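You operate a simulated robot arm through the tools that you are given. There is no shell and no other tool.

The job below is to be done with a simulated robot arm. You get a single attempt, and the scene is never put back.

Task
Clip the narrow glass pane at its blue and green corners, then lower it all the way unchipped.
Fine: the 44 N clip on the seat marked red 20, the 40 N clip on yellow 15; press the plunger till the cam shows 4, hands off the glass. Spill, drop and damage nothing. Set down upright: what you pick out.

Only the result counts: the job must be done as asked and must still hold three seconds after the hand-in. Knocking over, shifting, dropping, spilling or breaking anything else fails it.

Robot
A 6-joint arm with a two-finger parallel gripper, fixed in place. Base frame: the origin is at the foot of the arm, x ahead of it, y to its left, z up; the work surface is at about z = 99. Lengths are in cm, angles in degrees, forces in N, time in s.
Its first joint turns from -166.0 to 166.0 degrees. Payload 3.91 kg.
Tool frame: the origin (TCP) lies between the finger pads and is the grasp point; the fingertips stand 3 cm ahead of it; z points along the fingers, y is the line along which they close. The gripper opens to 11 cm. The fingers are 2 cm wide and 1 cm thick; the gripper's body (4.8 by 11.2 cm) begins 5.5 cm behind the TCP.
Orientation is that of the tool frame in the base frame, as a unit quaternion [x, y, z, w]. With the fingers straight down and closing along the base's y, the tool's x points along the base's -x, its y along +y and its z along -z.

Tools
- The arm moves only by the tool servo_tool. Its argument "plan" is one flat list of numbers, 6 for each row, row after row: the shift along the tool's x, y, z in m, then the turn, a rotation vector about the tool's x, y, z in degrees. In form: [dx, dy, dz, rx, ry, rz, dx, dy, dz, rx, ry, rz, ...]. A call has 1 to 20 rows; each row shifts and turns the commanded pose from where the row before left it, along the tool's axes as they then stand. "claw" is the closure, from 0 (fully open) to 1 (shut), set as the call begins (left out, the last holds). A row lasts 0.2 s, in which the tool goes at most 5 cm and 8.6 degrees; a call with a longer step from one row to the next is refused whole, and so is a gripper value outside its range. A pose out of reach is approached as far as the arm can. The call stops where the force on the tool passes 90 N (or 10 N more than at its start, if that is more) or the arm is blocked; 0.2 s more then pass. Each finger travels about 10.8 cm/s and halts on what it meets, pressing with about 38 N; the grip force reading is that of the motor and also rises with nothing between the fingers. The clock runs only during rows and for 0.2 s after the last one: add rows that do not move to give the fingers time. The reply holds the time, the measured pose of the TCP, the force on the tool along the base axes, the opening and the grip force, in the units named above and with some noise, with the torque about the TCP (base axes, N m) and any sound that the robot's microphone picked up, and new pictures: "pictures" is both (left out), scene, wrist or none.
- Cameras (640 x 400 px; columns grow to the right, rows downward): "scene" is fixed at [40.18, 64.92, 158.03]; the picture's right is [-0.68, -0.73, 0.00], its down [-0.62, 0.57, -0.54] and it looks along [0.40, -0.37, -0.84] (base axes); focal length 227 px, centre (320, 200). "wrist" rides on the gripper at [7.2, 1.7, -10.3] in the tool frame; the picture's right is [-0.23, 0.97, 0.00], its down [-0.76, -0.18, -0.62] and it looks along [-0.61, -0.14, 0.78] (tool axes); focal length 222 px, centre (320, 200). There is no depth. A picture from a camera that has moved, and an enlarged one, comes with that camera's place and axes in the base frame and with its lens.
- close_up(camera, box): a new picture of the part [left, top, right, bottom] of that camera's present view, enlarged. It takes no simulated time.
- job_done(): hands the job in; it is judged then, once.

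Nothing tells you positions but the pictures and the camera data. Unless the task says otherwise, let go and move clear before handing in.

The tools are called after "Request:" by a JSON object that holds its "name" and its "arguments". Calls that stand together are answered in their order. servo_tool: Moves the arm, as the interface text tells. Its arguments: {"type":"object","properties":{"plan":{"type":"array"},"claw":{"type":"number"},"pictures":{"type":"string","enum":["both","scene","wrist","none"]}},"required":["plan"]} The other tools are called the same way: close_up (camera, box) takes an enlarged picture of a part of a camera's view; job_done () hands the job in.

At the start:

```text
time_s: 0.0
eef_pos: [55.56, 1.42, 122.68]
tcp_rot: [0.0, 1.0, 0.0, 0.0]
contact_force: [0.5, -0.7, -0.4]
ft_torque: [-0.03, -0.05, 0.03]
finger_gap: 10.99
gripper_force: 0.2
```

scene: 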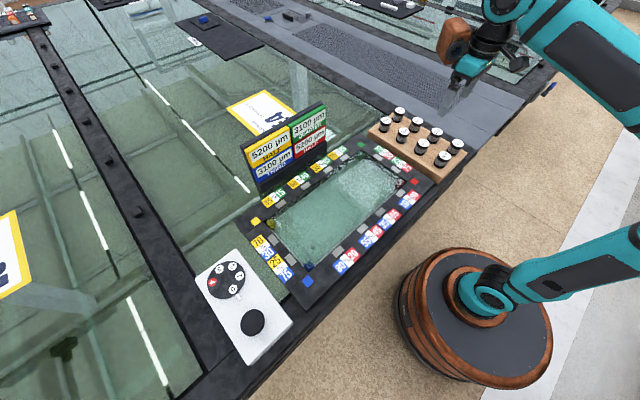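
wrist: 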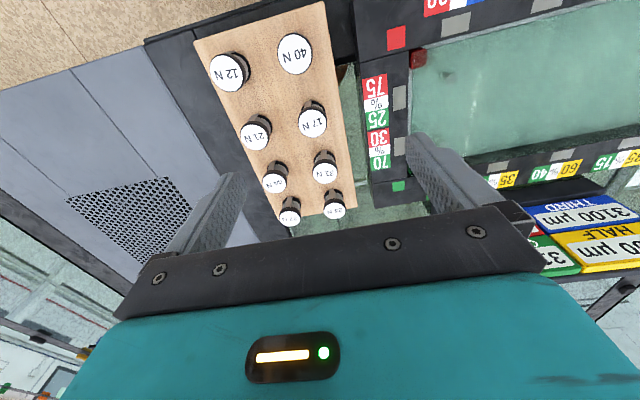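

I see a glass pane in a dark frame with coloured, numbered seats, a wooden rack of eight labelled clips, a signboard and a white box with a dial and a plunger. I'll enlarge these parts before moving anything.

Request:
{"name": "close_up", "arguments": {"camera": "scene", "box": [230, 90, 350, 210]}}

Request:
{"name": "close_up", "arguments": {"camera": "scene", "box": [230, 180, 350, 310]}}

Request:
{"name": "close_up", "arguments": {"camera": "scene", "box": [330, 140, 450, 280]}}

Request:
{"name": "close_up", "arguments": {"camera": "scene", "box": [180, 240, 310, 370]}}

Request:
{"name": "close_up", "arguments": {"camera": "scene", "box": [360, 90, 480, 190]}}

Request:
{"name": "close_up", "arguments": {"camera": "wrist", "box": [190, 0, 390, 240]}}

```text
3.33 times, centred on (290, 150) of scene
camera zoom: at [40.18, 64.92, 158.03], right [-0.68, -0.73, 0.0], down [-0.62, 0.57, -0.54], along [0.4, -0.37, -0.84], focal length 757 px, centre (420, 367)
```

zoom: 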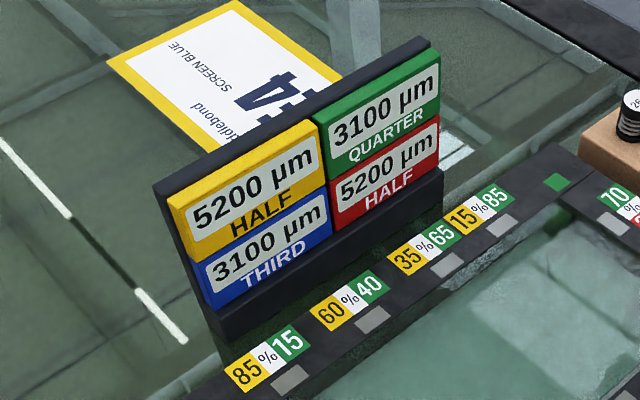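

```text
3.08 times, centred on (290, 245) of scene
camera zoom: at [40.18, 64.92, 158.03], right [-0.68, -0.73, 0.0], down [-0.62, 0.57, -0.54], along [0.4, -0.37, -0.84], focal length 699 px, centre (412, 62)
```

zoom: 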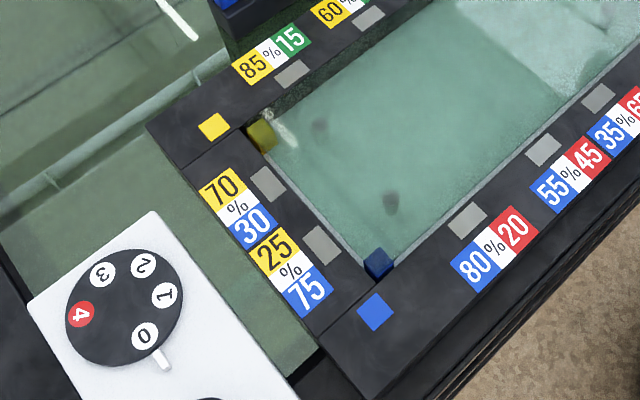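

```text
2.86 times, centred on (390, 210) of scene
camera zoom: at [40.18, 64.92, 158.03], right [-0.68, -0.73, 0.0], down [-0.62, 0.57, -0.54], along [0.4, -0.37, -0.84], focal length 649 px, centre (120, 171)
```

zoom: 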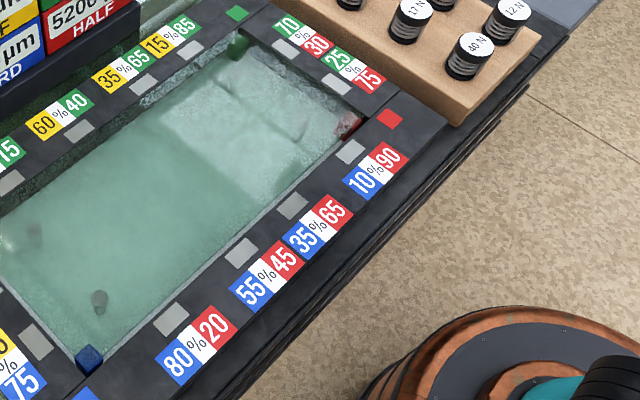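

```text
3.08 times, centred on (245, 305) of scene
camera zoom: at [40.18, 64.92, 158.03], right [-0.68, -0.73, 0.0], down [-0.62, 0.57, -0.54], along [0.4, -0.37, -0.84], focal length 699 px, centre (551, -123)
```

zoom: 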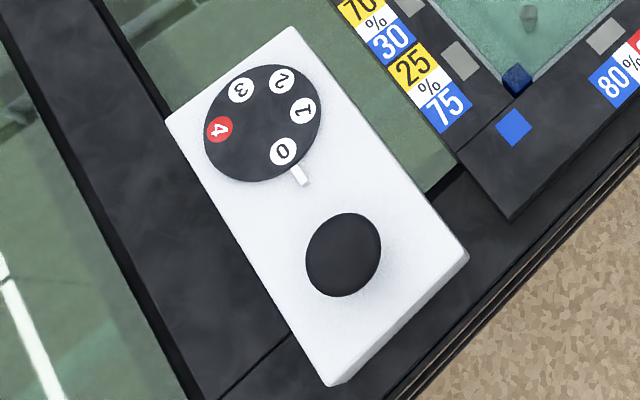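

```text
4.00 times, centred on (420, 140) of scene
camera zoom: at [40.18, 64.92, 158.03], right [-0.68, -0.73, 0.0], down [-0.62, 0.57, -0.54], along [0.4, -0.37, -0.84], focal length 909 px, centre (-80, 440)
```

zoom: 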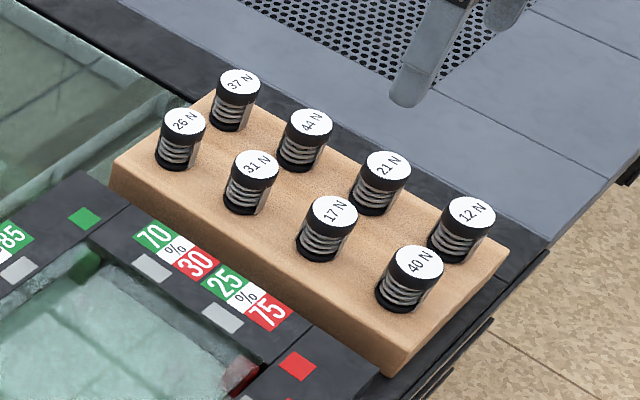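

```text
1.67 times, centred on (290, 120) of wrist
camera zoom: at [48.32, 2.97, 133.13], right [0.23, 0.97, 0.0], down [0.76, -0.18, 0.62], along [0.61, -0.14, -0.78], focal length 370 px, centre (370, 333)
```

zoom: 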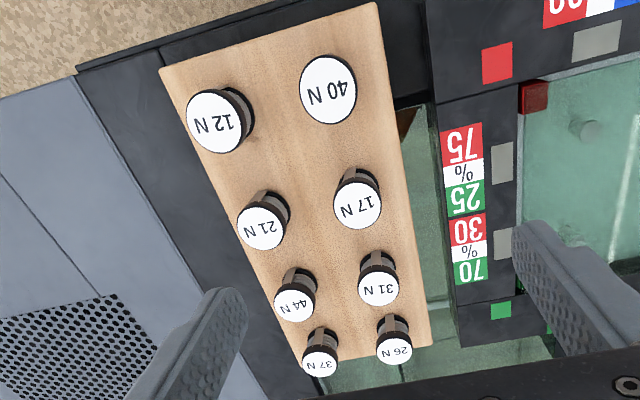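

The frame lies square to the base axes. The rack has two rows of four clips: 44 N at about (66, -8.5) and 40 N at about (50.5, -0.4), with cap tops near z = 103.5. The red-20 seat (blue 80 / red 20) is near (52.3, 47) and the yellow-15 seat (green 85) is near (74.5, 21.7). I'll narrow the claw and hover over the 44 N clip to measure it better.

Request:
{"name": "servo_tool", "arguments": {"plan": [-0.01773, -0.01653, 0.0178, 0, 0, 0, -0.01773, -0.01653, 0.0178, 0, 0, 0, -0.01773, -0.01653, 0.0178, 0, 0, 0, -0.01773, -0.01653, 0.0178, 0, 0, 0, -0.01773, -0.01653, 0.0178, 0, 0, 0, -0.01773, -0.01653, 0.0178, 0, 0, 0, 0, 0, 0, 0, 0, 0], "claw": 0.45}}

```text
time_s: 1.6
eef_pos: [66.14, -8.59, 112.23]
tcp_rot: [0.0, 1.0, 0.0, 0.0]
contact_force: [0.4, 0.0, -0.8]
ft_torque: [-0.01, -0.03, -0.02]
finger_gap: 6.07
gripper_force: 0.1
camera wrist: at [58.88, -7.04, 122.68], right [0.23, 0.97, 0.0], down [0.76, -0.18, 0.62], along [0.61, -0.14, -0.78], focal length 222 px, centre (320, 200)
```

scene: 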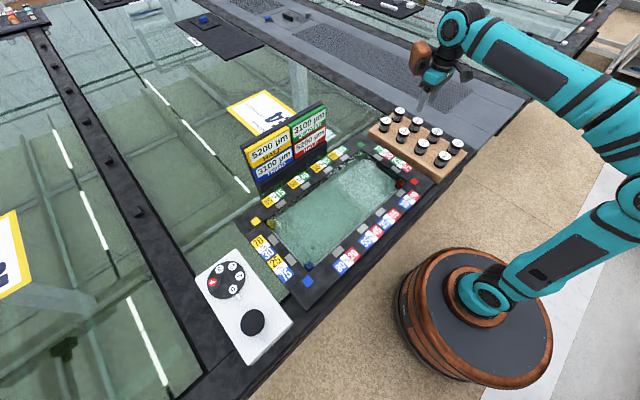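
wrist: 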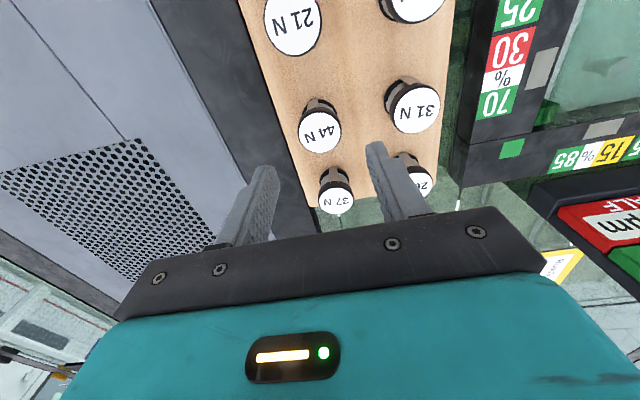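

The claw hovers over the 44 N clip, which now measures about (66.0, -8.7). I'll enlarge the view to check that and the clip's height.

Request:
{"name": "close_up", "arguments": {"camera": "wrist", "box": [250, 60, 450, 220]}}

Request:
{"name": "close_up", "arguments": {"camera": "scene", "box": [360, 60, 480, 190]}}

Request:
{"name": "close_up", "arguments": {"camera": "wrist", "box": [440, 0, 640, 260]}}

```text
2.50 times, centred on (350, 140) of wrist
camera zoom: at [58.88, -7.04, 122.68], right [0.23, 0.97, 0.0], down [0.76, -0.18, 0.62], along [0.61, -0.14, -0.78], focal length 555 px, centre (245, 350)
```

zoom: 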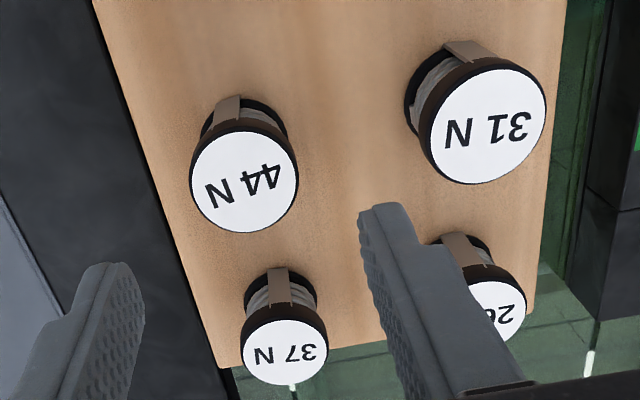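

```text
3.08 times, centred on (420, 125) of scene
camera zoom: at [40.18, 64.92, 158.03], right [-0.68, -0.73, 0.0], down [-0.62, 0.57, -0.54], along [0.4, -0.37, -0.84], focal length 699 px, centre (12, 431)
```

zoom: 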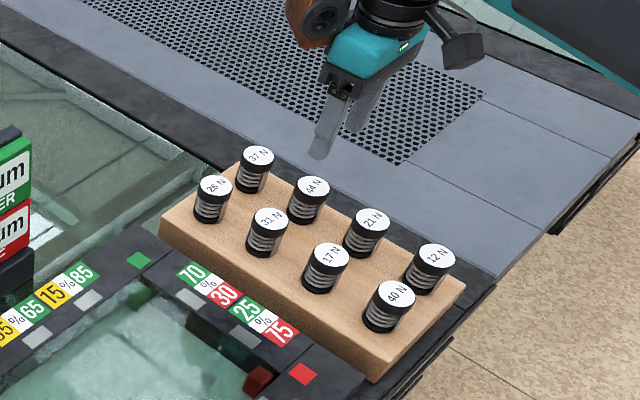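

```text
1.54 times, centred on (540, 130) of wrist
camera zoom: at [58.88, -7.04, 122.68], right [0.23, 0.97, 0.0], down [0.76, -0.18, 0.62], along [0.61, -0.14, -0.78], focal length 342 px, centre (-18, 308)
```

zoom: 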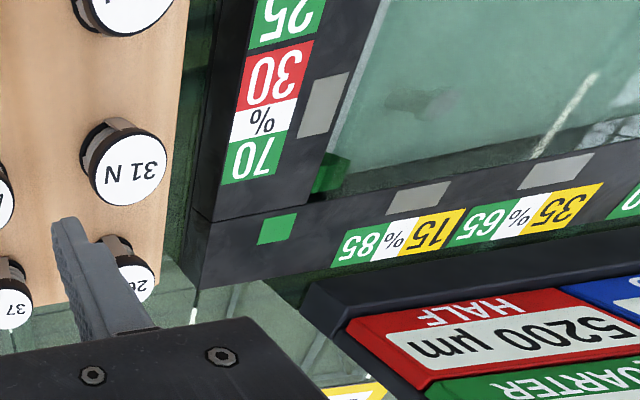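

The refined estimate puts the 44 N cap at about (66.2, -8.7), with its top near 103.6 and the rack top near 99.8. I'll descend around it and stop with the fingertips just above the rack.

Request:
{"name": "servo_tool", "arguments": {"plan": [0, -0.0012, 0.02, 0, 0, 0, 0, 0, 0.02, 0, 0, 0, 0, 0, 0.02, 0, 0, 0, 0, 0, 0.015, 0, 0, 0, 0, 0, 0.005, 0, 0, 0, 0, 0, 0.005, 0, 0, 0, 0, 0, 0, 0, 0, 0]}}

```text
time_s: 3.2
eef_pos: [66.25, -8.52, 103.68]
tcp_rot: [0.0, 1.0, 0.0, 0.0]
contact_force: [0.5, 0.1, -0.5]
ft_torque: [0.01, 0.04, 0.01]
finger_gap: 6.07
gripper_force: 0.0
camera wrist: at [58.96, -7.04, 114.04], right [0.23, 0.97, 0.0], down [0.76, -0.18, 0.62], along [0.61, -0.14, -0.78], focal length 222 px, centre (320, 200)
```

scene: 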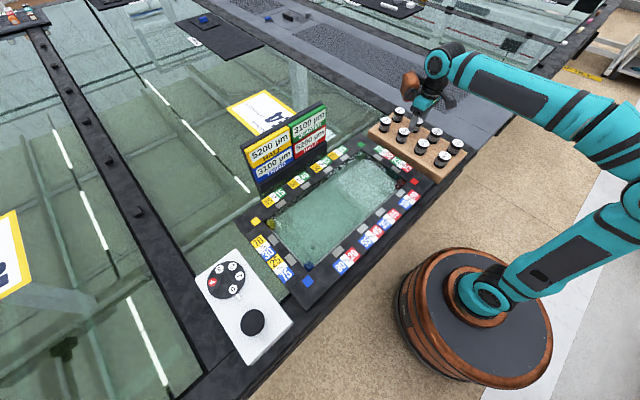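
wrist: 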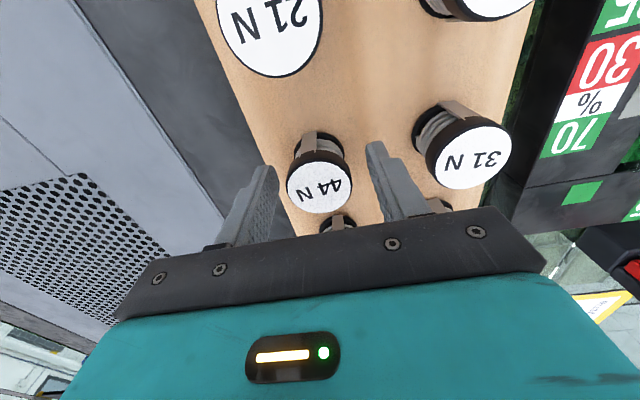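

The cap is centred between the fingers, with the TCP at cap-top height. I'll check the fingertip clearance before going a little lower.

Request:
{"name": "close_up", "arguments": {"camera": "wrist", "box": [220, 100, 460, 250]}}

Request:
{"name": "close_up", "arguments": {"camera": "scene", "box": [380, 70, 470, 170]}}

```text
2.67 times, centred on (340, 175) of wrist
camera zoom: at [58.96, -7.04, 114.04], right [0.23, 0.97, 0.0], down [0.76, -0.18, 0.62], along [0.61, -0.14, -0.78], focal length 592 px, centre (267, 267)
```

zoom: 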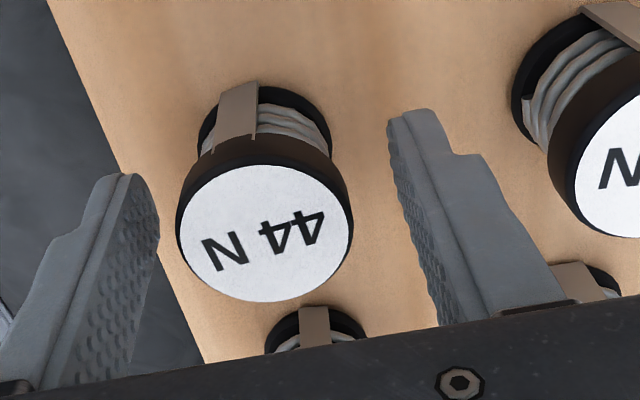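

```text
4.00 times, centred on (425, 120) of scene
camera zoom: at [40.18, 64.92, 158.03], right [-0.68, -0.73, 0.0], down [-0.62, 0.57, -0.54], along [0.4, -0.37, -0.84], focal length 909 px, centre (-100, 520)
```

zoom: 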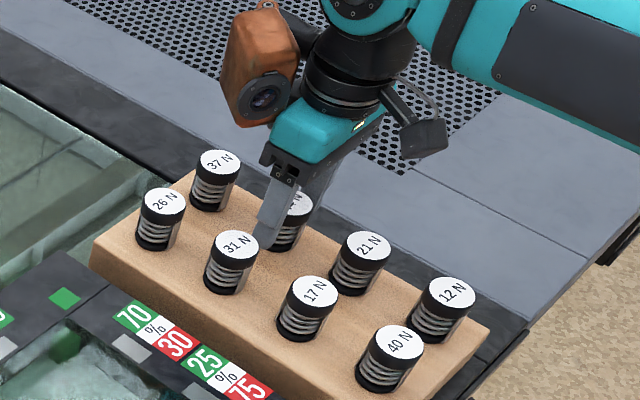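

Everything is clear, so I'll lower 0.4 cm and close on the 44 N clip.

Request:
{"name": "servo_tool", "arguments": {"plan": [0, 0, 0.002, 0, 0, 0, 0, 0, 0.002, 0, 0, 0, 0, 0, 0, 0, 0, 0], "pictures": "none"}}

Request:
{"name": "servo_tool", "arguments": {"plan": [0, 0, 0, 0, 0, 0, 0, 0, 0, 0, 0, 0, 0, 0, 0, 0, 0, 0], "claw": 0.85}}

```text
time_s: 4.0
eef_pos: [66.41, -8.45, 103.29]
tcp_rot: [0.0, 1.0, 0.0, 0.0]
contact_force: [0.7, -0.1, 0.1]
ft_torque: [0.01, 0.01, -0.02]
finger_gap: 6.07
gripper_force: 0.0
```

```text
time_s: 4.8
eef_pos: [66.3, -8.65, 103.28]
tcp_rot: [0.001, 1.0, 0.0, 0.0]
contact_force: [0.2, 0.3, -0.7]
ft_torque: [0.0, -0.03, -0.03]
finger_gap: 3.86
gripper_force: 37.8
camera wrist: at [58.97, -7.02, 113.62], right [0.23, 0.97, 0.0], down [0.76, -0.18, 0.62], along [0.61, -0.14, -0.78], focal length 222 px, centre (320, 200)
```

scene: 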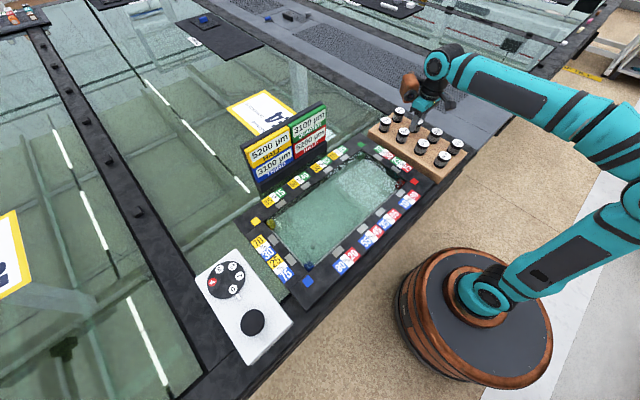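
wrist: 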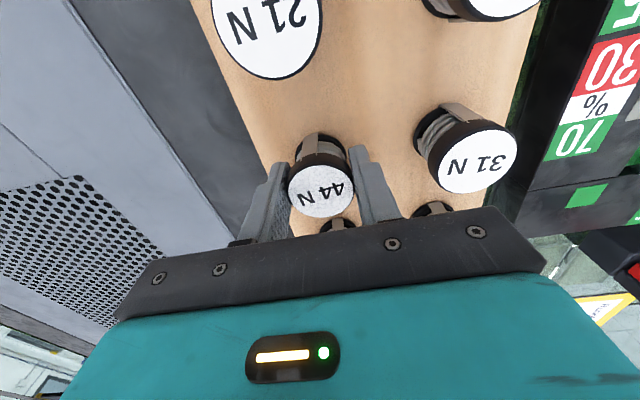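

The 44 N clip is gripped (gap 3.86, 38 N). I'll lift it straight up.

Request:
{"name": "servo_tool", "arguments": {"plan": [0, 0, -0.005, 0, 0, 0, 0, 0, -0.01, 0, 0, 0, 0, 0, -0.02, 0, 0, 0, 0, 0, -0.025, 0, 0, 0, 0, 0, -0.025, 0, 0, 0, 0, 0, -0.02, 0, 0, 0, 0, 0, 0, 0, 0, 0]}}

```text
time_s: 6.4
eef_pos: [66.19, -8.62, 113.71]
tcp_rot: [0.0, 1.0, 0.0, 0.0]
contact_force: [0.2, 0.8, -1.1]
ft_torque: [0.0, 0.0, -0.01]
finger_gap: 3.88
gripper_force: 38.2
camera wrist: at [58.94, -7.13, 124.05], right [0.23, 0.97, 0.0], down [0.76, -0.18, 0.62], along [0.61, -0.14, -0.78], focal length 222 px, centre (320, 200)
```

scene: 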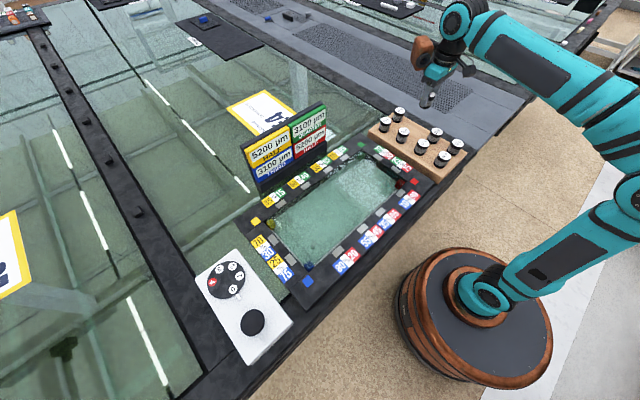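
wrist: 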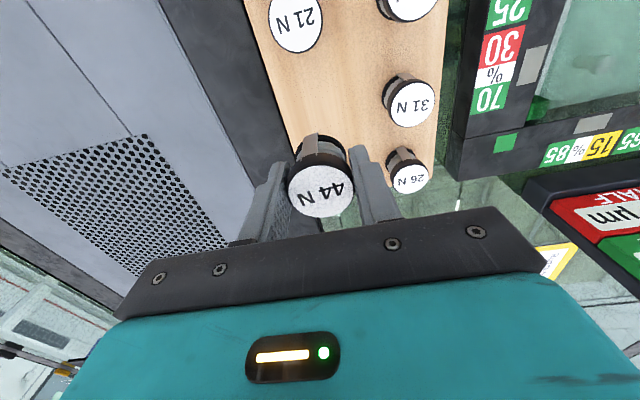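

The lift is clean. I'll carry the clip at this height to hover over the red-20 seat near (52.2, 47).

Request:
{"name": "servo_tool", "arguments": {"plan": [0.004, 0.015, 0, 0, 0, 0, 0.0075, 0.0295, 0, 0, 0, 0, 0.0075, 0.0295, 0, 0, 0, 0, 0.0075, 0.0295, 0, 0, 0, 0, 0.0075, 0.0295, 0, 0, 0, 0, 0.0075, 0.0295, 0, 0, 0, 0, 0.0075, 0.0295, 0, 0, 0, 0, 0.0075, 0.0295, 0, 0, 0, 0, 0.0075, 0.0295, 0, 0, 0, 0, 0.0075, 0.0295, 0, 0, 0, 0, 0.0075, 0.0295, 0, 0, 0, 0, 0.0075, 0.0295, 0, 0, 0, 0, 0.0075, 0.0295, 0, 0, 0, 0, 0.0075, 0.0295, 0, 0, 0, 0, 0.0075, 0.0295, 0, 0, 0, 0, 0.0075, 0.0295, 0, 0, 0, 0, 0.0075, 0.0295, 0, 0, 0, 0, 0.0075, 0.0295, 0, 0, 0, 0, 0.0075, 0.029, 0, 0, 0, 0, 0.001, 0.01, 0, 0, 0, 0]}}

```text
time_s: 10.6
eef_pos: [52.21, 47.04, 113.46]
tcp_rot: [0.0, 1.0, 0.0, 0.0]
contact_force: [0.5, -0.8, -1.3]
ft_torque: [-0.01, -0.01, 0.02]
finger_gap: 3.86
gripper_force: 37.9
camera wrist: at [44.92, 48.61, 123.84], right [0.23, 0.97, 0.0], down [0.76, -0.18, 0.62], along [0.61, -0.14, -0.78], focal length 222 px, centre (320, 200)
```

scene: 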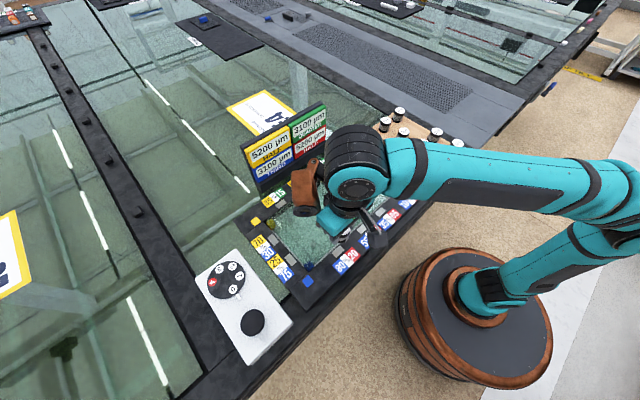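
wrist: 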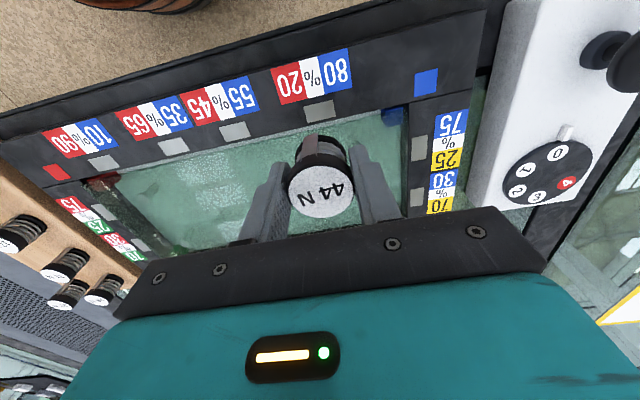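

I'm hovering near the seat, and its grey patch shows just above the held clip in the wrist view. An enlarged view will refine the position.

Request:
{"name": "close_up", "arguments": {"camera": "wrist", "box": [240, 50, 480, 210]}}

Request:
{"name": "close_up", "arguments": {"camera": "wrist", "box": [20, 80, 260, 260]}}

Request:
{"name": "close_up", "arguments": {"camera": "scene", "box": [280, 190, 400, 300]}}

```text
2.50 times, centred on (360, 130) of wrist
camera zoom: at [44.92, 48.61, 123.84], right [0.23, 0.97, 0.0], down [0.76, -0.18, 0.62], along [0.61, -0.14, -0.78], focal length 555 px, centre (220, 375)
```

zoom: 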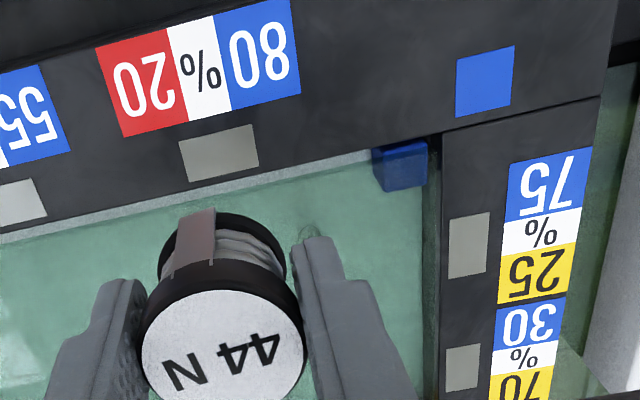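

```text
2.22 times, centred on (140, 170) of wrist
camera zoom: at [44.92, 48.61, 123.84], right [0.23, 0.97, 0.0], down [0.76, -0.18, 0.62], along [0.61, -0.14, -0.78], focal length 494 px, centre (720, 267)
```

zoom: 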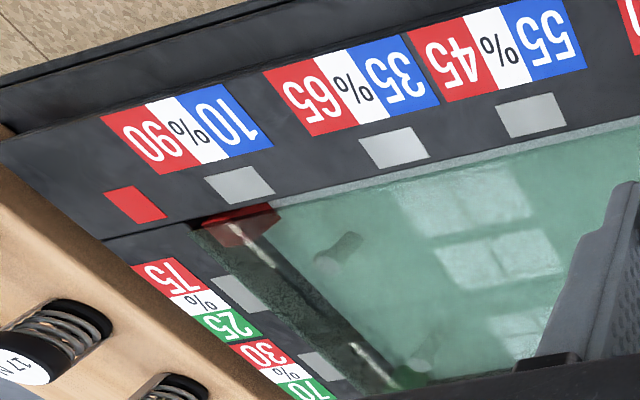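

```text
3.64 times, centred on (340, 245) of scene
camera zoom: at [40.18, 64.92, 158.03], right [-0.68, -0.73, 0.0], down [-0.62, 0.57, -0.54], along [0.4, -0.37, -0.84], focal length 826 px, centre (247, 36)
```

zoom: 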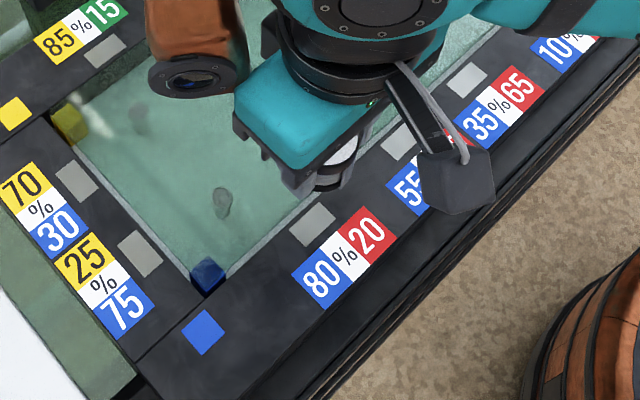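

The seat triangulates to about (52.3, 46.85) with the frame top near z = 98.8. I'll lower the clip to a bit above the frame and check alignment again.

Request:
{"name": "servo_tool", "arguments": {"plan": [0, -0.002, 0.02, 0, 0, 0, 0, 0, 0.02, 0, 0, 0, 0, 0, 0.02, 0, 0, 0, 0, 0, 0.02, 0, 0, 0, 0, 0, 0.01, 0, 0, 0, 0, 0, 0, 0, 0, 0]}}

Request:
{"name": "close_up", "arguments": {"camera": "wrist", "box": [240, 50, 440, 220]}}

Request:
{"name": "close_up", "arguments": {"camera": "scene", "box": [280, 190, 400, 300]}}

```text
time_s: 12.0
eef_pos: [52.31, 46.73, 104.41]
tcp_rot: [-0.001, 1.0, 0.0, 0.0]
contact_force: [-0.5, 0.3, -0.2]
ft_torque: [0.0, -0.01, 0.01]
finger_gap: 3.88
gripper_force: 37.3
camera wrist: at [44.99, 48.32, 114.89], right [0.23, 0.97, 0.0], down [0.76, -0.18, 0.62], along [0.61, -0.14, -0.78], focal length 222 px, centre (320, 200)
```

scene: 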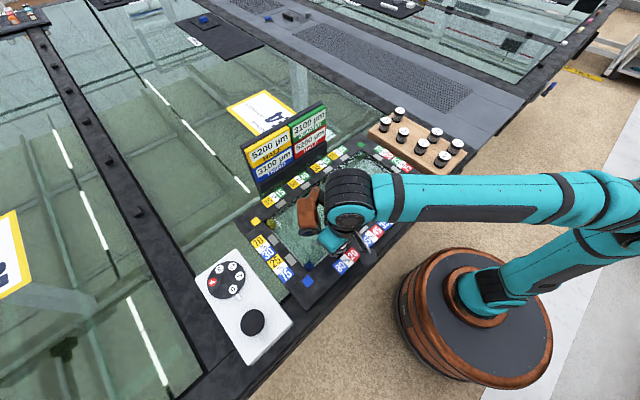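
wrist: 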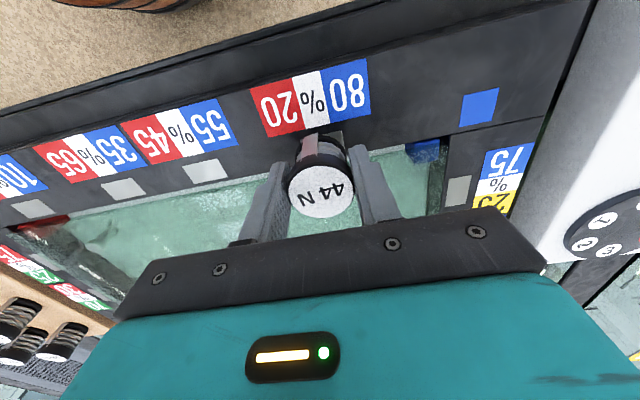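

```text
2.35 times, centred on (340, 135) of wrist
camera zoom: at [44.99, 48.32, 114.89], right [0.23, 0.97, 0.0], down [0.76, -0.18, 0.62], along [0.61, -0.14, -0.78], focal length 523 px, centre (273, 353)
```

zoom: 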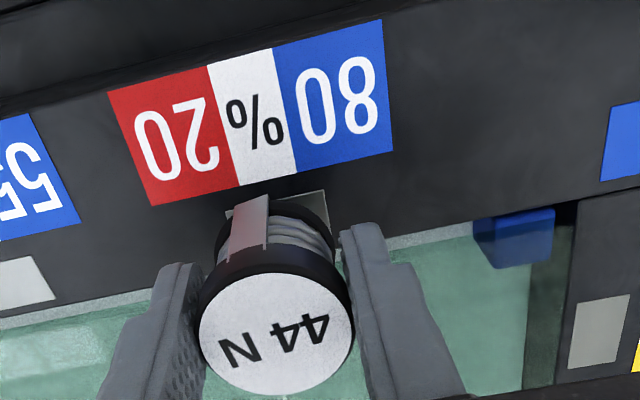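

```text
3.64 times, centred on (340, 245) of scene
camera zoom: at [40.18, 64.92, 158.03], right [-0.68, -0.73, 0.0], down [-0.62, 0.57, -0.54], along [0.4, -0.37, -0.84], focal length 826 px, centre (247, 36)
```

zoom: 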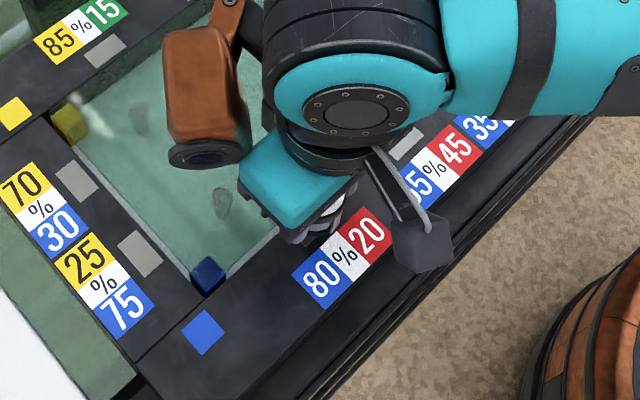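

Alignment is within about 1 mm of the patch centre at (52.2, 46.85). I'll shift slightly and descend toward contact, watching the force.

Request:
{"name": "servo_tool", "arguments": {"plan": [0.0005, 0.0012, 0.004, 0, 0, 0, 0, 0, 0.004, 0, 0, 0, 0, 0, 0.004, 0, 0, 0, 0, 0, 0, 0, 0, 0]}}

Request:
{"name": "close_up", "arguments": {"camera": "wrist", "box": [240, 80, 440, 220]}}

```text
time_s: 13.0
eef_pos: [52.3, 46.94, 103.61]
tcp_rot: [0.0, 1.0, 0.0, 0.001]
contact_force: [2.7, 2.3, 14.4]
ft_torque: [0.08, -0.19, 0.0]
finger_gap: 3.87
gripper_force: 37.7
camera wrist: at [44.88, 48.49, 113.89], right [0.23, 0.97, 0.0], down [0.76, -0.18, 0.62], along [0.61, -0.14, -0.78], focal length 222 px, centre (320, 200)
```

scene: 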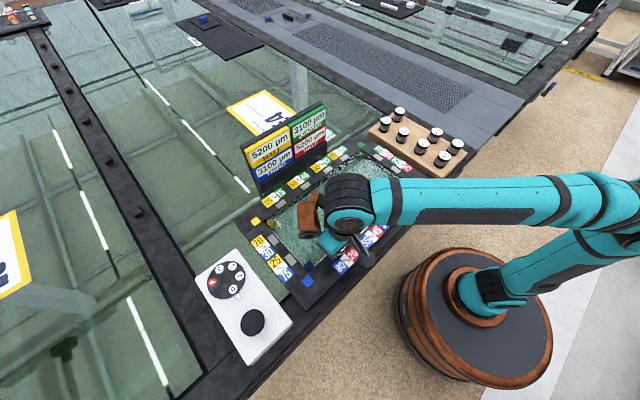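
wrist: 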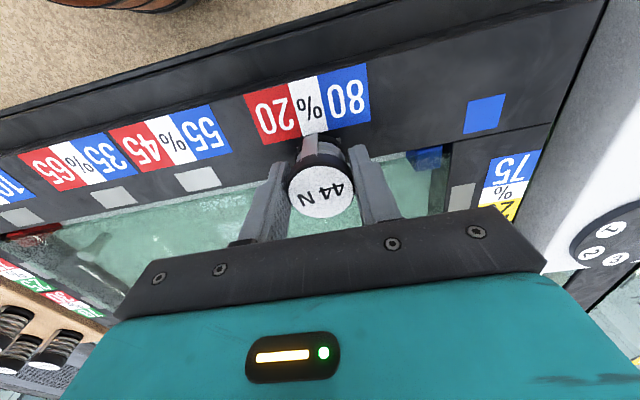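

```text
2.86 times, centred on (340, 150) of wrist
camera zoom: at [44.88, 48.49, 113.89], right [0.23, 0.97, 0.0], down [0.76, -0.18, 0.62], along [0.61, -0.14, -0.78], focal length 635 px, centre (263, 343)
```

zoom: 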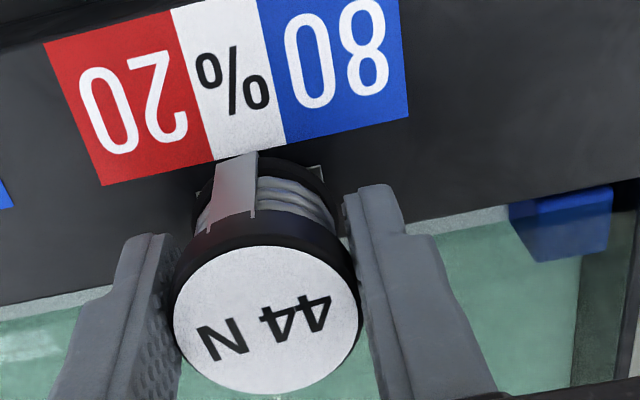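

The clip touches the seat at TCP z ≈ 103.6 with 14 N upward and hasn't slipped in the grip. It sits about 2 mm toward the glass, so I'll lift slightly, shift 2 mm toward -x and set it down more gently.

Request:
{"name": "servo_tool", "arguments": {"plan": [0, 0, -0.008, 0, 0, 0, 0.0022, 0, 0, 0, 0, 0, 0, 0, 0, 0, 0, 0], "pictures": "wrist"}}

Request:
{"name": "servo_tool", "arguments": {"plan": [0, 0, 0.002, 0, 0, 0, 0, 0, 0.002, 0, 0, 0, 0, 0, 0, 0, 0, 0], "pictures": "none"}}

```text
time_s: 13.8
eef_pos: [52.14, 47.05, 104.23]
tcp_rot: [0.001, 1.0, -0.002, -0.001]
contact_force: [13.0, -2.0, -25.3]
ft_torque: [-0.02, -0.63, -0.01]
finger_gap: 3.84
gripper_force: 37.9
camera wrist: at [44.84, 48.55, 114.53], right [0.23, 0.97, 0.0], down [0.76, -0.18, 0.62], along [0.61, -0.14, -0.78], focal length 222 px, centre (320, 200)
```

wrist: 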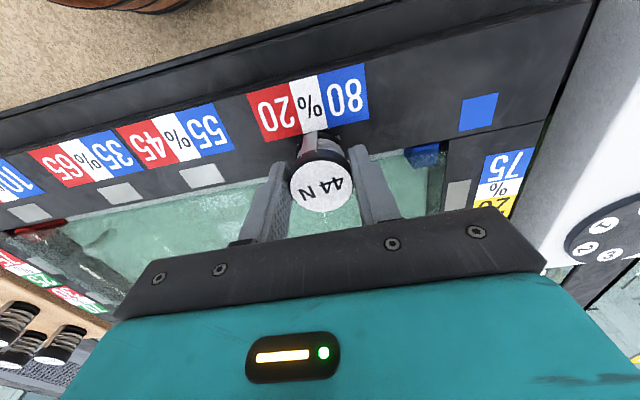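

```text
time_s: 14.6
eef_pos: [52.02, 46.92, 104.16]
tcp_rot: [0.0, 1.0, 0.002, 0.002]
contact_force: [23.9, 12.3, 36.9]
ft_torque: [0.65, -1.29, 0.06]
finger_gap: 3.87
gripper_force: 37.7
```

The clip resisted the lift with 25 N, as if it had latched to the seat, and the push-down now reads 37 N with side load. I'll look closely before doing anything else.

Request:
{"name": "close_up", "arguments": {"camera": "wrist", "box": [260, 100, 400, 220]}}

Request:
{"name": "close_up", "arguments": {"camera": "scene", "box": [290, 190, 390, 280]}}

```text
3.33 times, centred on (330, 160) of wrist
camera zoom: at [44.66, 48.45, 114.46], right [0.23, 0.97, 0.0], down [0.76, -0.18, 0.62], along [0.61, -0.14, -0.78], focal length 740 px, centre (287, 333)
```

zoom: 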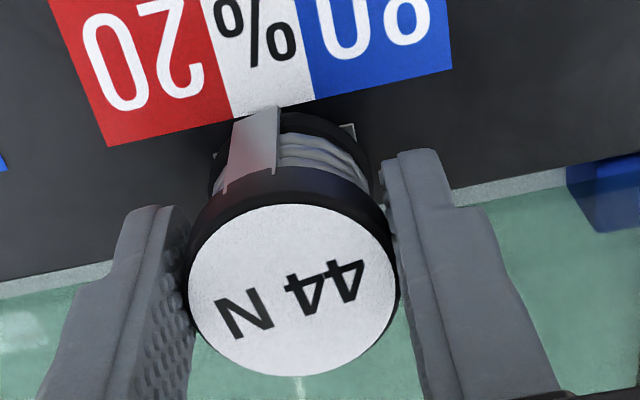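

```text
4.44 times, centred on (340, 235) of scene
camera zoom: at [40.18, 64.92, 158.03], right [-0.68, -0.73, 0.0], down [-0.62, 0.57, -0.54], along [0.4, -0.37, -0.84], focal length 1010 px, centre (231, 44)
```

zoom: 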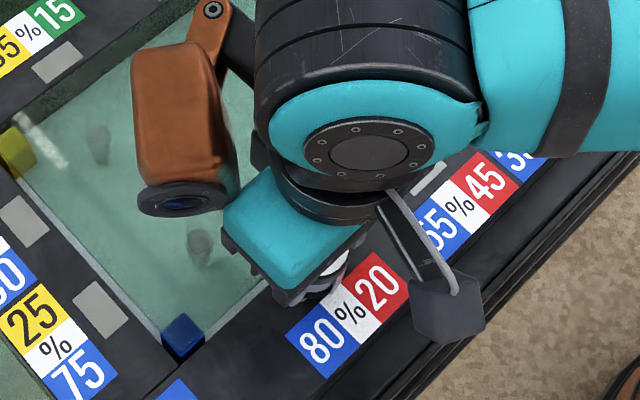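

The clip seems to hold on the seat by itself: the gripper slid up it about 0.5 cm during the lift, and it looks upright and centred on the patch. I'll ease the load off the tool before opening.

Request:
{"name": "servo_tool", "arguments": {"plan": [-0.001, 0, -0.003, 0, 0, 0, 0, 0, 0, 0, 0, 0], "pictures": "none"}}

```text
time_s: 15.2
eef_pos: [52.02, 46.83, 104.22]
tcp_rot: [0.0, 1.0, 0.0, 0.0]
contact_force: [6.7, 10.3, 19.4]
ft_torque: [0.53, -0.43, 0.04]
finger_gap: 3.86
gripper_force: 37.8
```

Request:
{"name": "servo_tool", "arguments": {"plan": [-0.0005, 0.0008, -0.0015, 0, 0, 0, 0, 0, 0, 0, 0, 0], "pictures": "wrist"}}

Request:
{"name": "close_up", "arguments": {"camera": "wrist", "box": [260, 100, 400, 220]}}

```text
time_s: 15.8
eef_pos: [51.99, 47.05, 104.09]
tcp_rot: [0.0, 1.0, 0.0, 0.0]
contact_force: [-6.7, 0.1, -5.6]
ft_torque: [-0.02, 0.4, -0.01]
finger_gap: 3.85
gripper_force: 37.9
camera wrist: at [44.74, 48.56, 114.51], right [0.23, 0.97, 0.0], down [0.76, -0.18, 0.62], along [0.61, -0.14, -0.78], focal length 222 px, centre (320, 200)
```

wrist: 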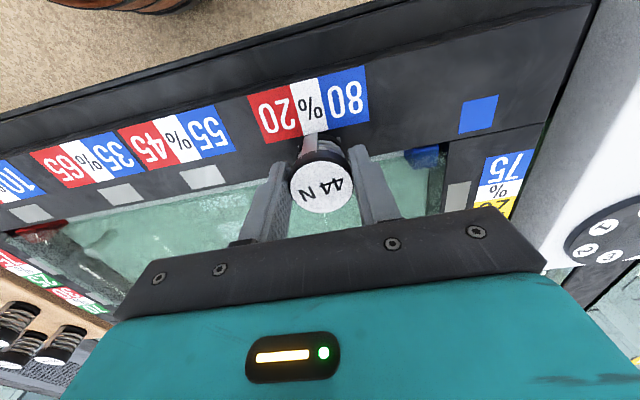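

```text
3.33 times, centred on (330, 160) of wrist
camera zoom: at [44.74, 48.56, 114.51], right [0.23, 0.97, 0.0], down [0.76, -0.18, 0.62], along [0.61, -0.14, -0.78], focal length 740 px, centre (287, 333)
```

zoom: 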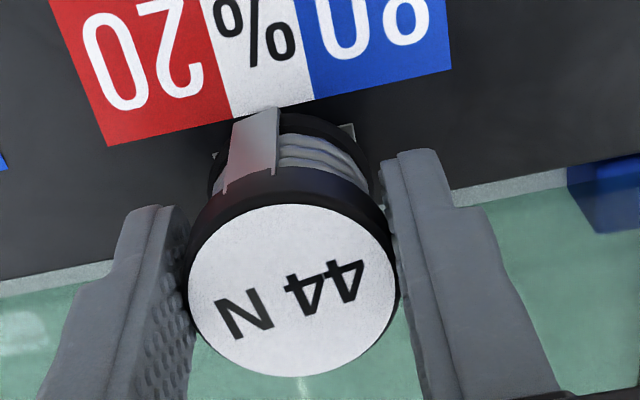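

Force is near zero and the clip is seated squarely on the patch. I'll open the claw and rise straight up.

Request:
{"name": "servo_tool", "arguments": {"plan": [0, 0, 0, 0, 0, 0, 0, 0, 0, 0, 0, 0], "claw": 0.48, "pictures": "none"}}

Request:
{"name": "servo_tool", "arguments": {"plan": [0, 0, -0.01, 0, 0, 0, 0, 0, -0.02, 0, 0, 0, 0, 0, -0.03, 0, 0, 0, 0, 0, -0.04, 0, 0, 0, 0, 0, 0, 0, 0, 0]}}

Request:
{"name": "close_up", "arguments": {"camera": "wrist", "box": [240, 50, 400, 200]}}

Request:
{"name": "close_up", "arguments": {"camera": "scene", "box": [280, 190, 400, 300]}}

```text
time_s: 16.4
eef_pos: [52.14, 47.05, 104.23]
tcp_rot: [0.0, 1.0, 0.001, 0.0]
contact_force: [-0.7, 0.4, -0.6]
ft_torque: [0.02, -0.04, -0.04]
finger_gap: 5.74
gripper_force: 0.1
```

```text
time_s: 17.6
eef_pos: [52.31, 47.0, 114.38]
tcp_rot: [0.0, 1.0, 0.001, 0.0]
contact_force: [-0.5, -0.3, -0.4]
ft_torque: [0.0, 0.01, 0.02]
finger_gap: 5.73
gripper_force: 0.0
camera wrist: at [44.91, 48.51, 124.63], right [0.23, 0.97, 0.0], down [0.76, -0.18, 0.62], along [0.61, -0.14, -0.78], focal length 222 px, centre (320, 200)
```

scene: 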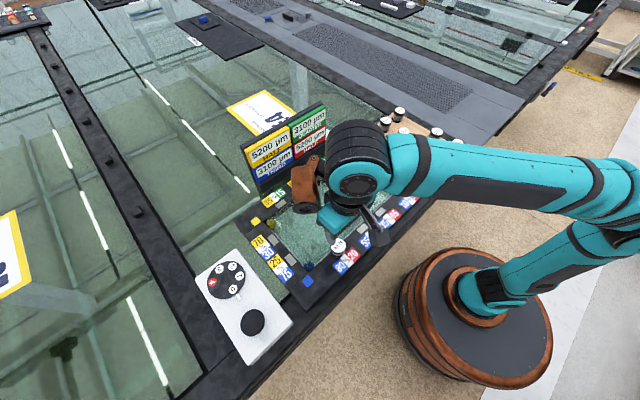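
wrist: 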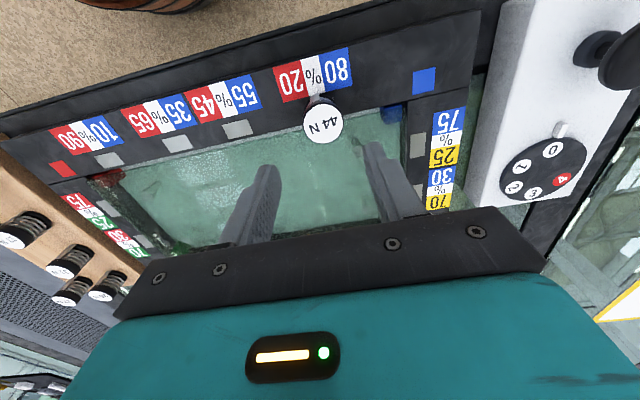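

```text
2.67 times, centred on (320, 125) of wrist
camera zoom: at [44.91, 48.51, 124.63], right [0.23, 0.97, 0.0], down [0.76, -0.18, 0.62], along [0.61, -0.14, -0.78], focal length 592 px, centre (320, 400)
```

zoom: 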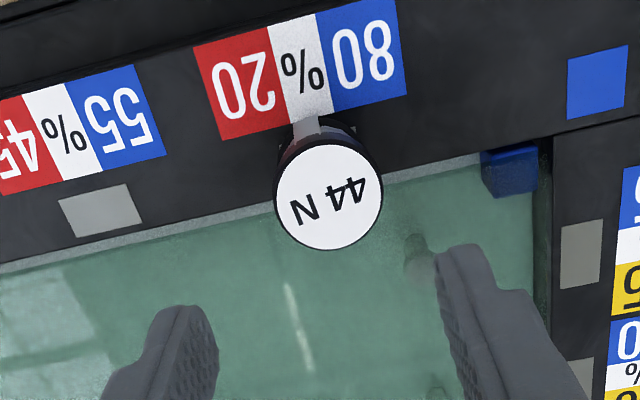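

```text
3.64 times, centred on (340, 245) of scene
camera zoom: at [40.18, 64.92, 158.03], right [-0.68, -0.73, 0.0], down [-0.62, 0.57, -0.54], along [0.4, -0.37, -0.84], focal length 826 px, centre (247, 36)
```

zoom: 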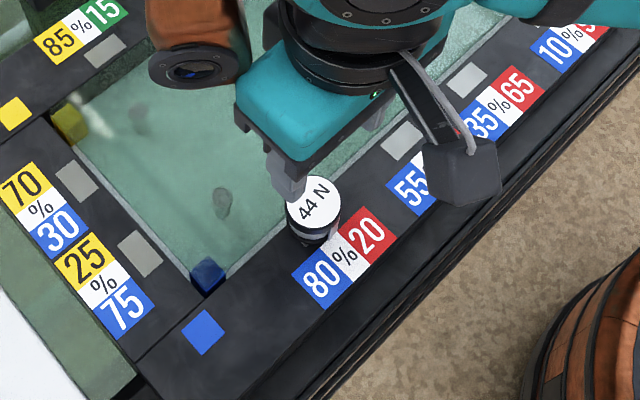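

The 44 N clip stands upright on the red-20 seat. Next I'll hover over the 40 N clip near (50.4, -0.4).

Request:
{"name": "servo_tool", "arguments": {"plan": [0.0012, -0.0338, 0, 0, 0, 0, 0.0012, -0.0338, 0, 0, 0, 0, 0.0012, -0.0338, 0, 0, 0, 0, 0.0012, -0.0338, 0, 0, 0, 0, 0.0012, -0.0338, 0, 0, 0, 0, 0.0012, -0.0338, 0, 0, 0, 0, 0.0012, -0.0338, 0, 0, 0, 0, 0.0012, -0.0338, 0, 0, 0, 0, 0.0012, -0.0338, 0, 0, 0, 0, 0.0012, -0.0338, 0, 0, 0, 0, 0.0012, -0.0338, 0, 0, 0, 0, 0.0012, -0.0338, 0, 0, 0, 0, 0.0012, -0.0338, 0, 0, 0, 0, 0.0012, -0.0338, 0, 0, 0, 0, 0, 0, 0, 0, 0, 0], "claw": 0.45}}

Request:
{"name": "close_up", "arguments": {"camera": "wrist", "box": [220, 30, 460, 210]}}

Request:
{"name": "close_up", "arguments": {"camera": "scene", "box": [240, 180, 360, 300]}}

```text
time_s: 20.8
eef_pos: [50.47, -0.28, 114.18]
tcp_rot: [-0.001, 1.0, 0.0, 0.0]
contact_force: [-0.9, 0.0, -0.4]
ft_torque: [-0.01, -0.02, -0.02]
finger_gap: 6.05
gripper_force: 0.0
camera wrist: at [43.19, 1.32, 124.54], right [0.23, 0.97, 0.0], down [0.76, -0.18, 0.62], along [0.61, -0.14, -0.78], focal length 222 px, centre (320, 200)
```

scene: 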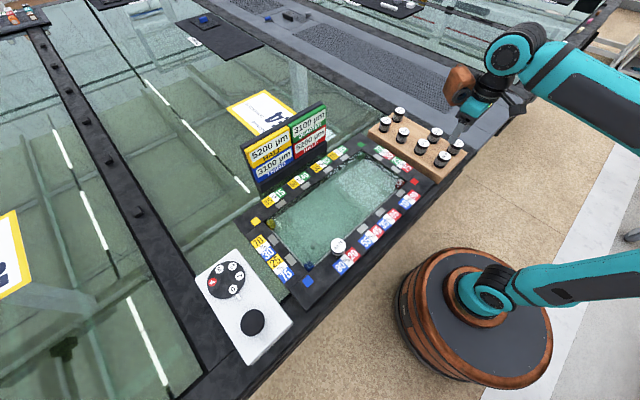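
wrist: 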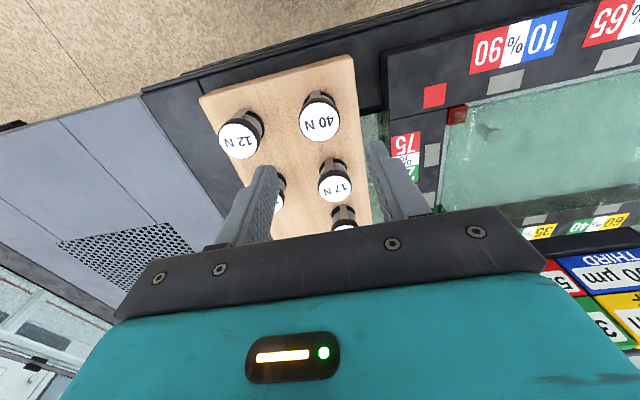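

```text
2.22 times, centred on (340, 120) of wrist
camera zoom: at [43.19, 1.32, 124.54], right [0.23, 0.97, 0.0], down [0.76, -0.18, 0.62], along [0.61, -0.14, -0.78], focal length 494 px, centre (276, 378)
```

zoom: 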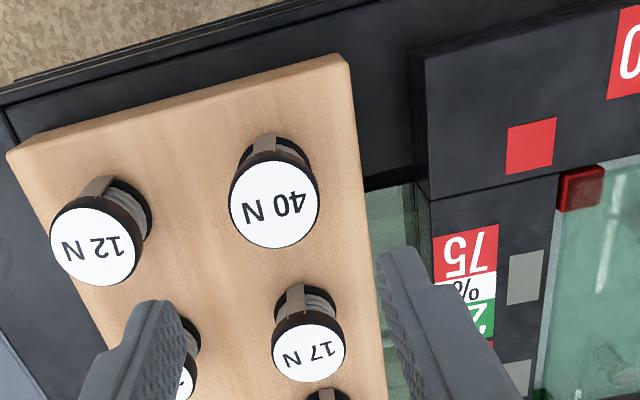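

```text
3.33 times, centred on (300, 240) of scene
camera zoom: at [40.18, 64.92, 158.03], right [-0.68, -0.73, 0.0], down [-0.62, 0.57, -0.54], along [0.4, -0.37, -0.84], focal length 757 px, centre (387, 67)
```

zoom: 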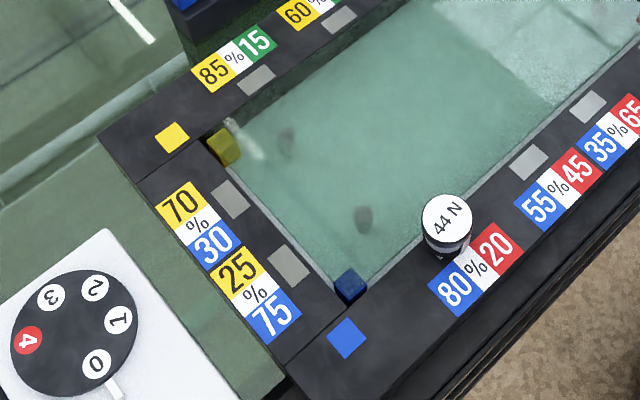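

The 40 N cap centres at about (50.15, -0.37). I'll correct x, descend around it and grip it the same way as before.

Request:
{"name": "servo_tool", "arguments": {"plan": [0.0027, 0, 0.02, 0, 0, 0, 0, 0, 0.025, 0, 0, 0, 0, 0, 0.025, 0, 0, 0, 0, 0, 0.02, 0, 0, 0, 0, 0, 0.01, 0, 0, 0, 0, 0, 0.005, 0, 0, 0, 0, 0, 0, 0, 0, 0], "pictures": "wrist"}}

Request:
{"name": "close_up", "arguments": {"camera": "wrist", "box": [220, 100, 460, 250]}}

```text
time_s: 22.4
eef_pos: [50.08, -0.26, 103.74]
tcp_rot: [0.0, 1.0, 0.0, 0.0]
contact_force: [0.4, 0.0, 0.2]
ft_torque: [0.01, 0.0, -0.02]
finger_gap: 6.04
gripper_force: 0.0
camera wrist: at [42.85, 1.17, 114.17], right [0.23, 0.97, 0.0], down [0.76, -0.18, 0.62], along [0.61, -0.14, -0.78], focal length 222 px, centre (320, 200)
```

wrist: 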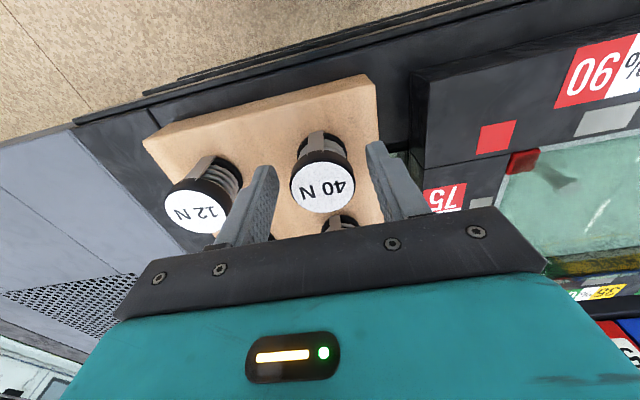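

```text
2.67 times, centred on (340, 175) of wrist
camera zoom: at [42.85, 1.17, 114.17], right [0.23, 0.97, 0.0], down [0.76, -0.18, 0.62], along [0.61, -0.14, -0.78], focal length 592 px, centre (267, 267)
```

zoom: 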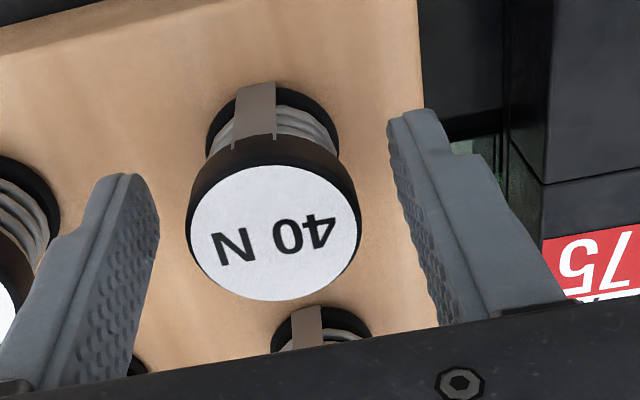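

It's centred, so I'll nudge y slightly, lower 0.6 cm, close and lift.

Request:
{"name": "servo_tool", "arguments": {"plan": [0, 0.0012, 0.003, 0, 0, 0, 0, 0, 0.003, 0, 0, 0, 0, 0, 0, 0, 0, 0], "pictures": "none"}}

Request:
{"name": "servo_tool", "arguments": {"plan": [0, 0, 0, 0, 0, 0, 0, 0, 0, 0, 0, 0, 0, 0, 0, 0, 0, 0], "claw": 0.85, "pictures": "none"}}

Request:
{"name": "servo_tool", "arguments": {"plan": [0, 0, -0.005, 0, 0, 0, 0, 0, -0.01, 0, 0, 0, 0, 0, -0.02, 0, 0, 0, 0, 0, -0.025, 0, 0, 0, 0, 0, -0.025, 0, 0, 0, 0, 0, -0.02, 0, 0, 0, 0, 0, 0, 0, 0, 0]}}

```text
time_s: 23.2
eef_pos: [50.23, -0.29, 103.29]
tcp_rot: [-0.001, 1.0, 0.001, 0.0]
contact_force: [-0.1, 0.0, 0.5]
ft_torque: [-0.01, 0.0, 0.0]
finger_gap: 6.03
gripper_force: 0.2
```

```text
time_s: 24.0
eef_pos: [50.2, -0.23, 103.25]
tcp_rot: [0.0, 1.0, 0.0, 0.0]
contact_force: [-0.4, -0.3, -0.6]
ft_torque: [-0.01, 0.02, -0.01]
finger_gap: 3.88
gripper_force: 38.4
```

```text
time_s: 25.6
eef_pos: [50.19, -0.18, 113.9]
tcp_rot: [0.0, 1.0, 0.0, 0.0]
contact_force: [0.5, 0.0, -0.8]
ft_torque: [-0.01, 0.03, 0.03]
finger_gap: 3.86
gripper_force: 38.6
camera wrist: at [42.96, 1.43, 124.23], right [0.23, 0.97, 0.0], down [0.76, -0.18, 0.62], along [0.61, -0.14, -0.78], focal length 222 px, centre (320, 200)
```

scene: 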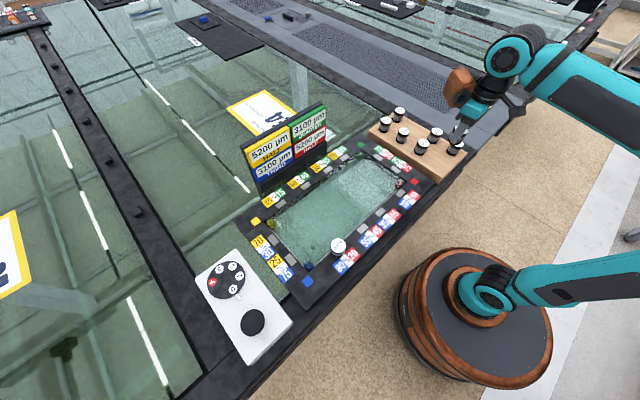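
wrist: 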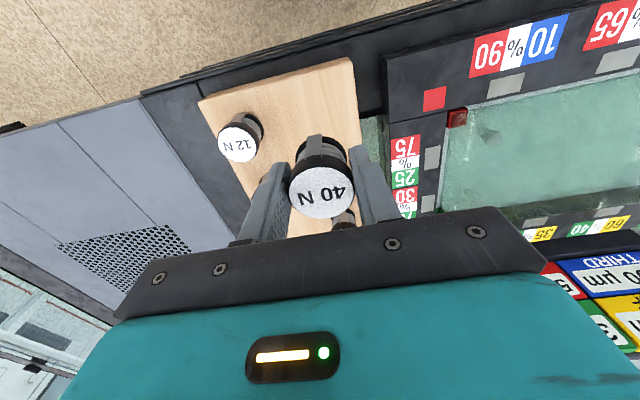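

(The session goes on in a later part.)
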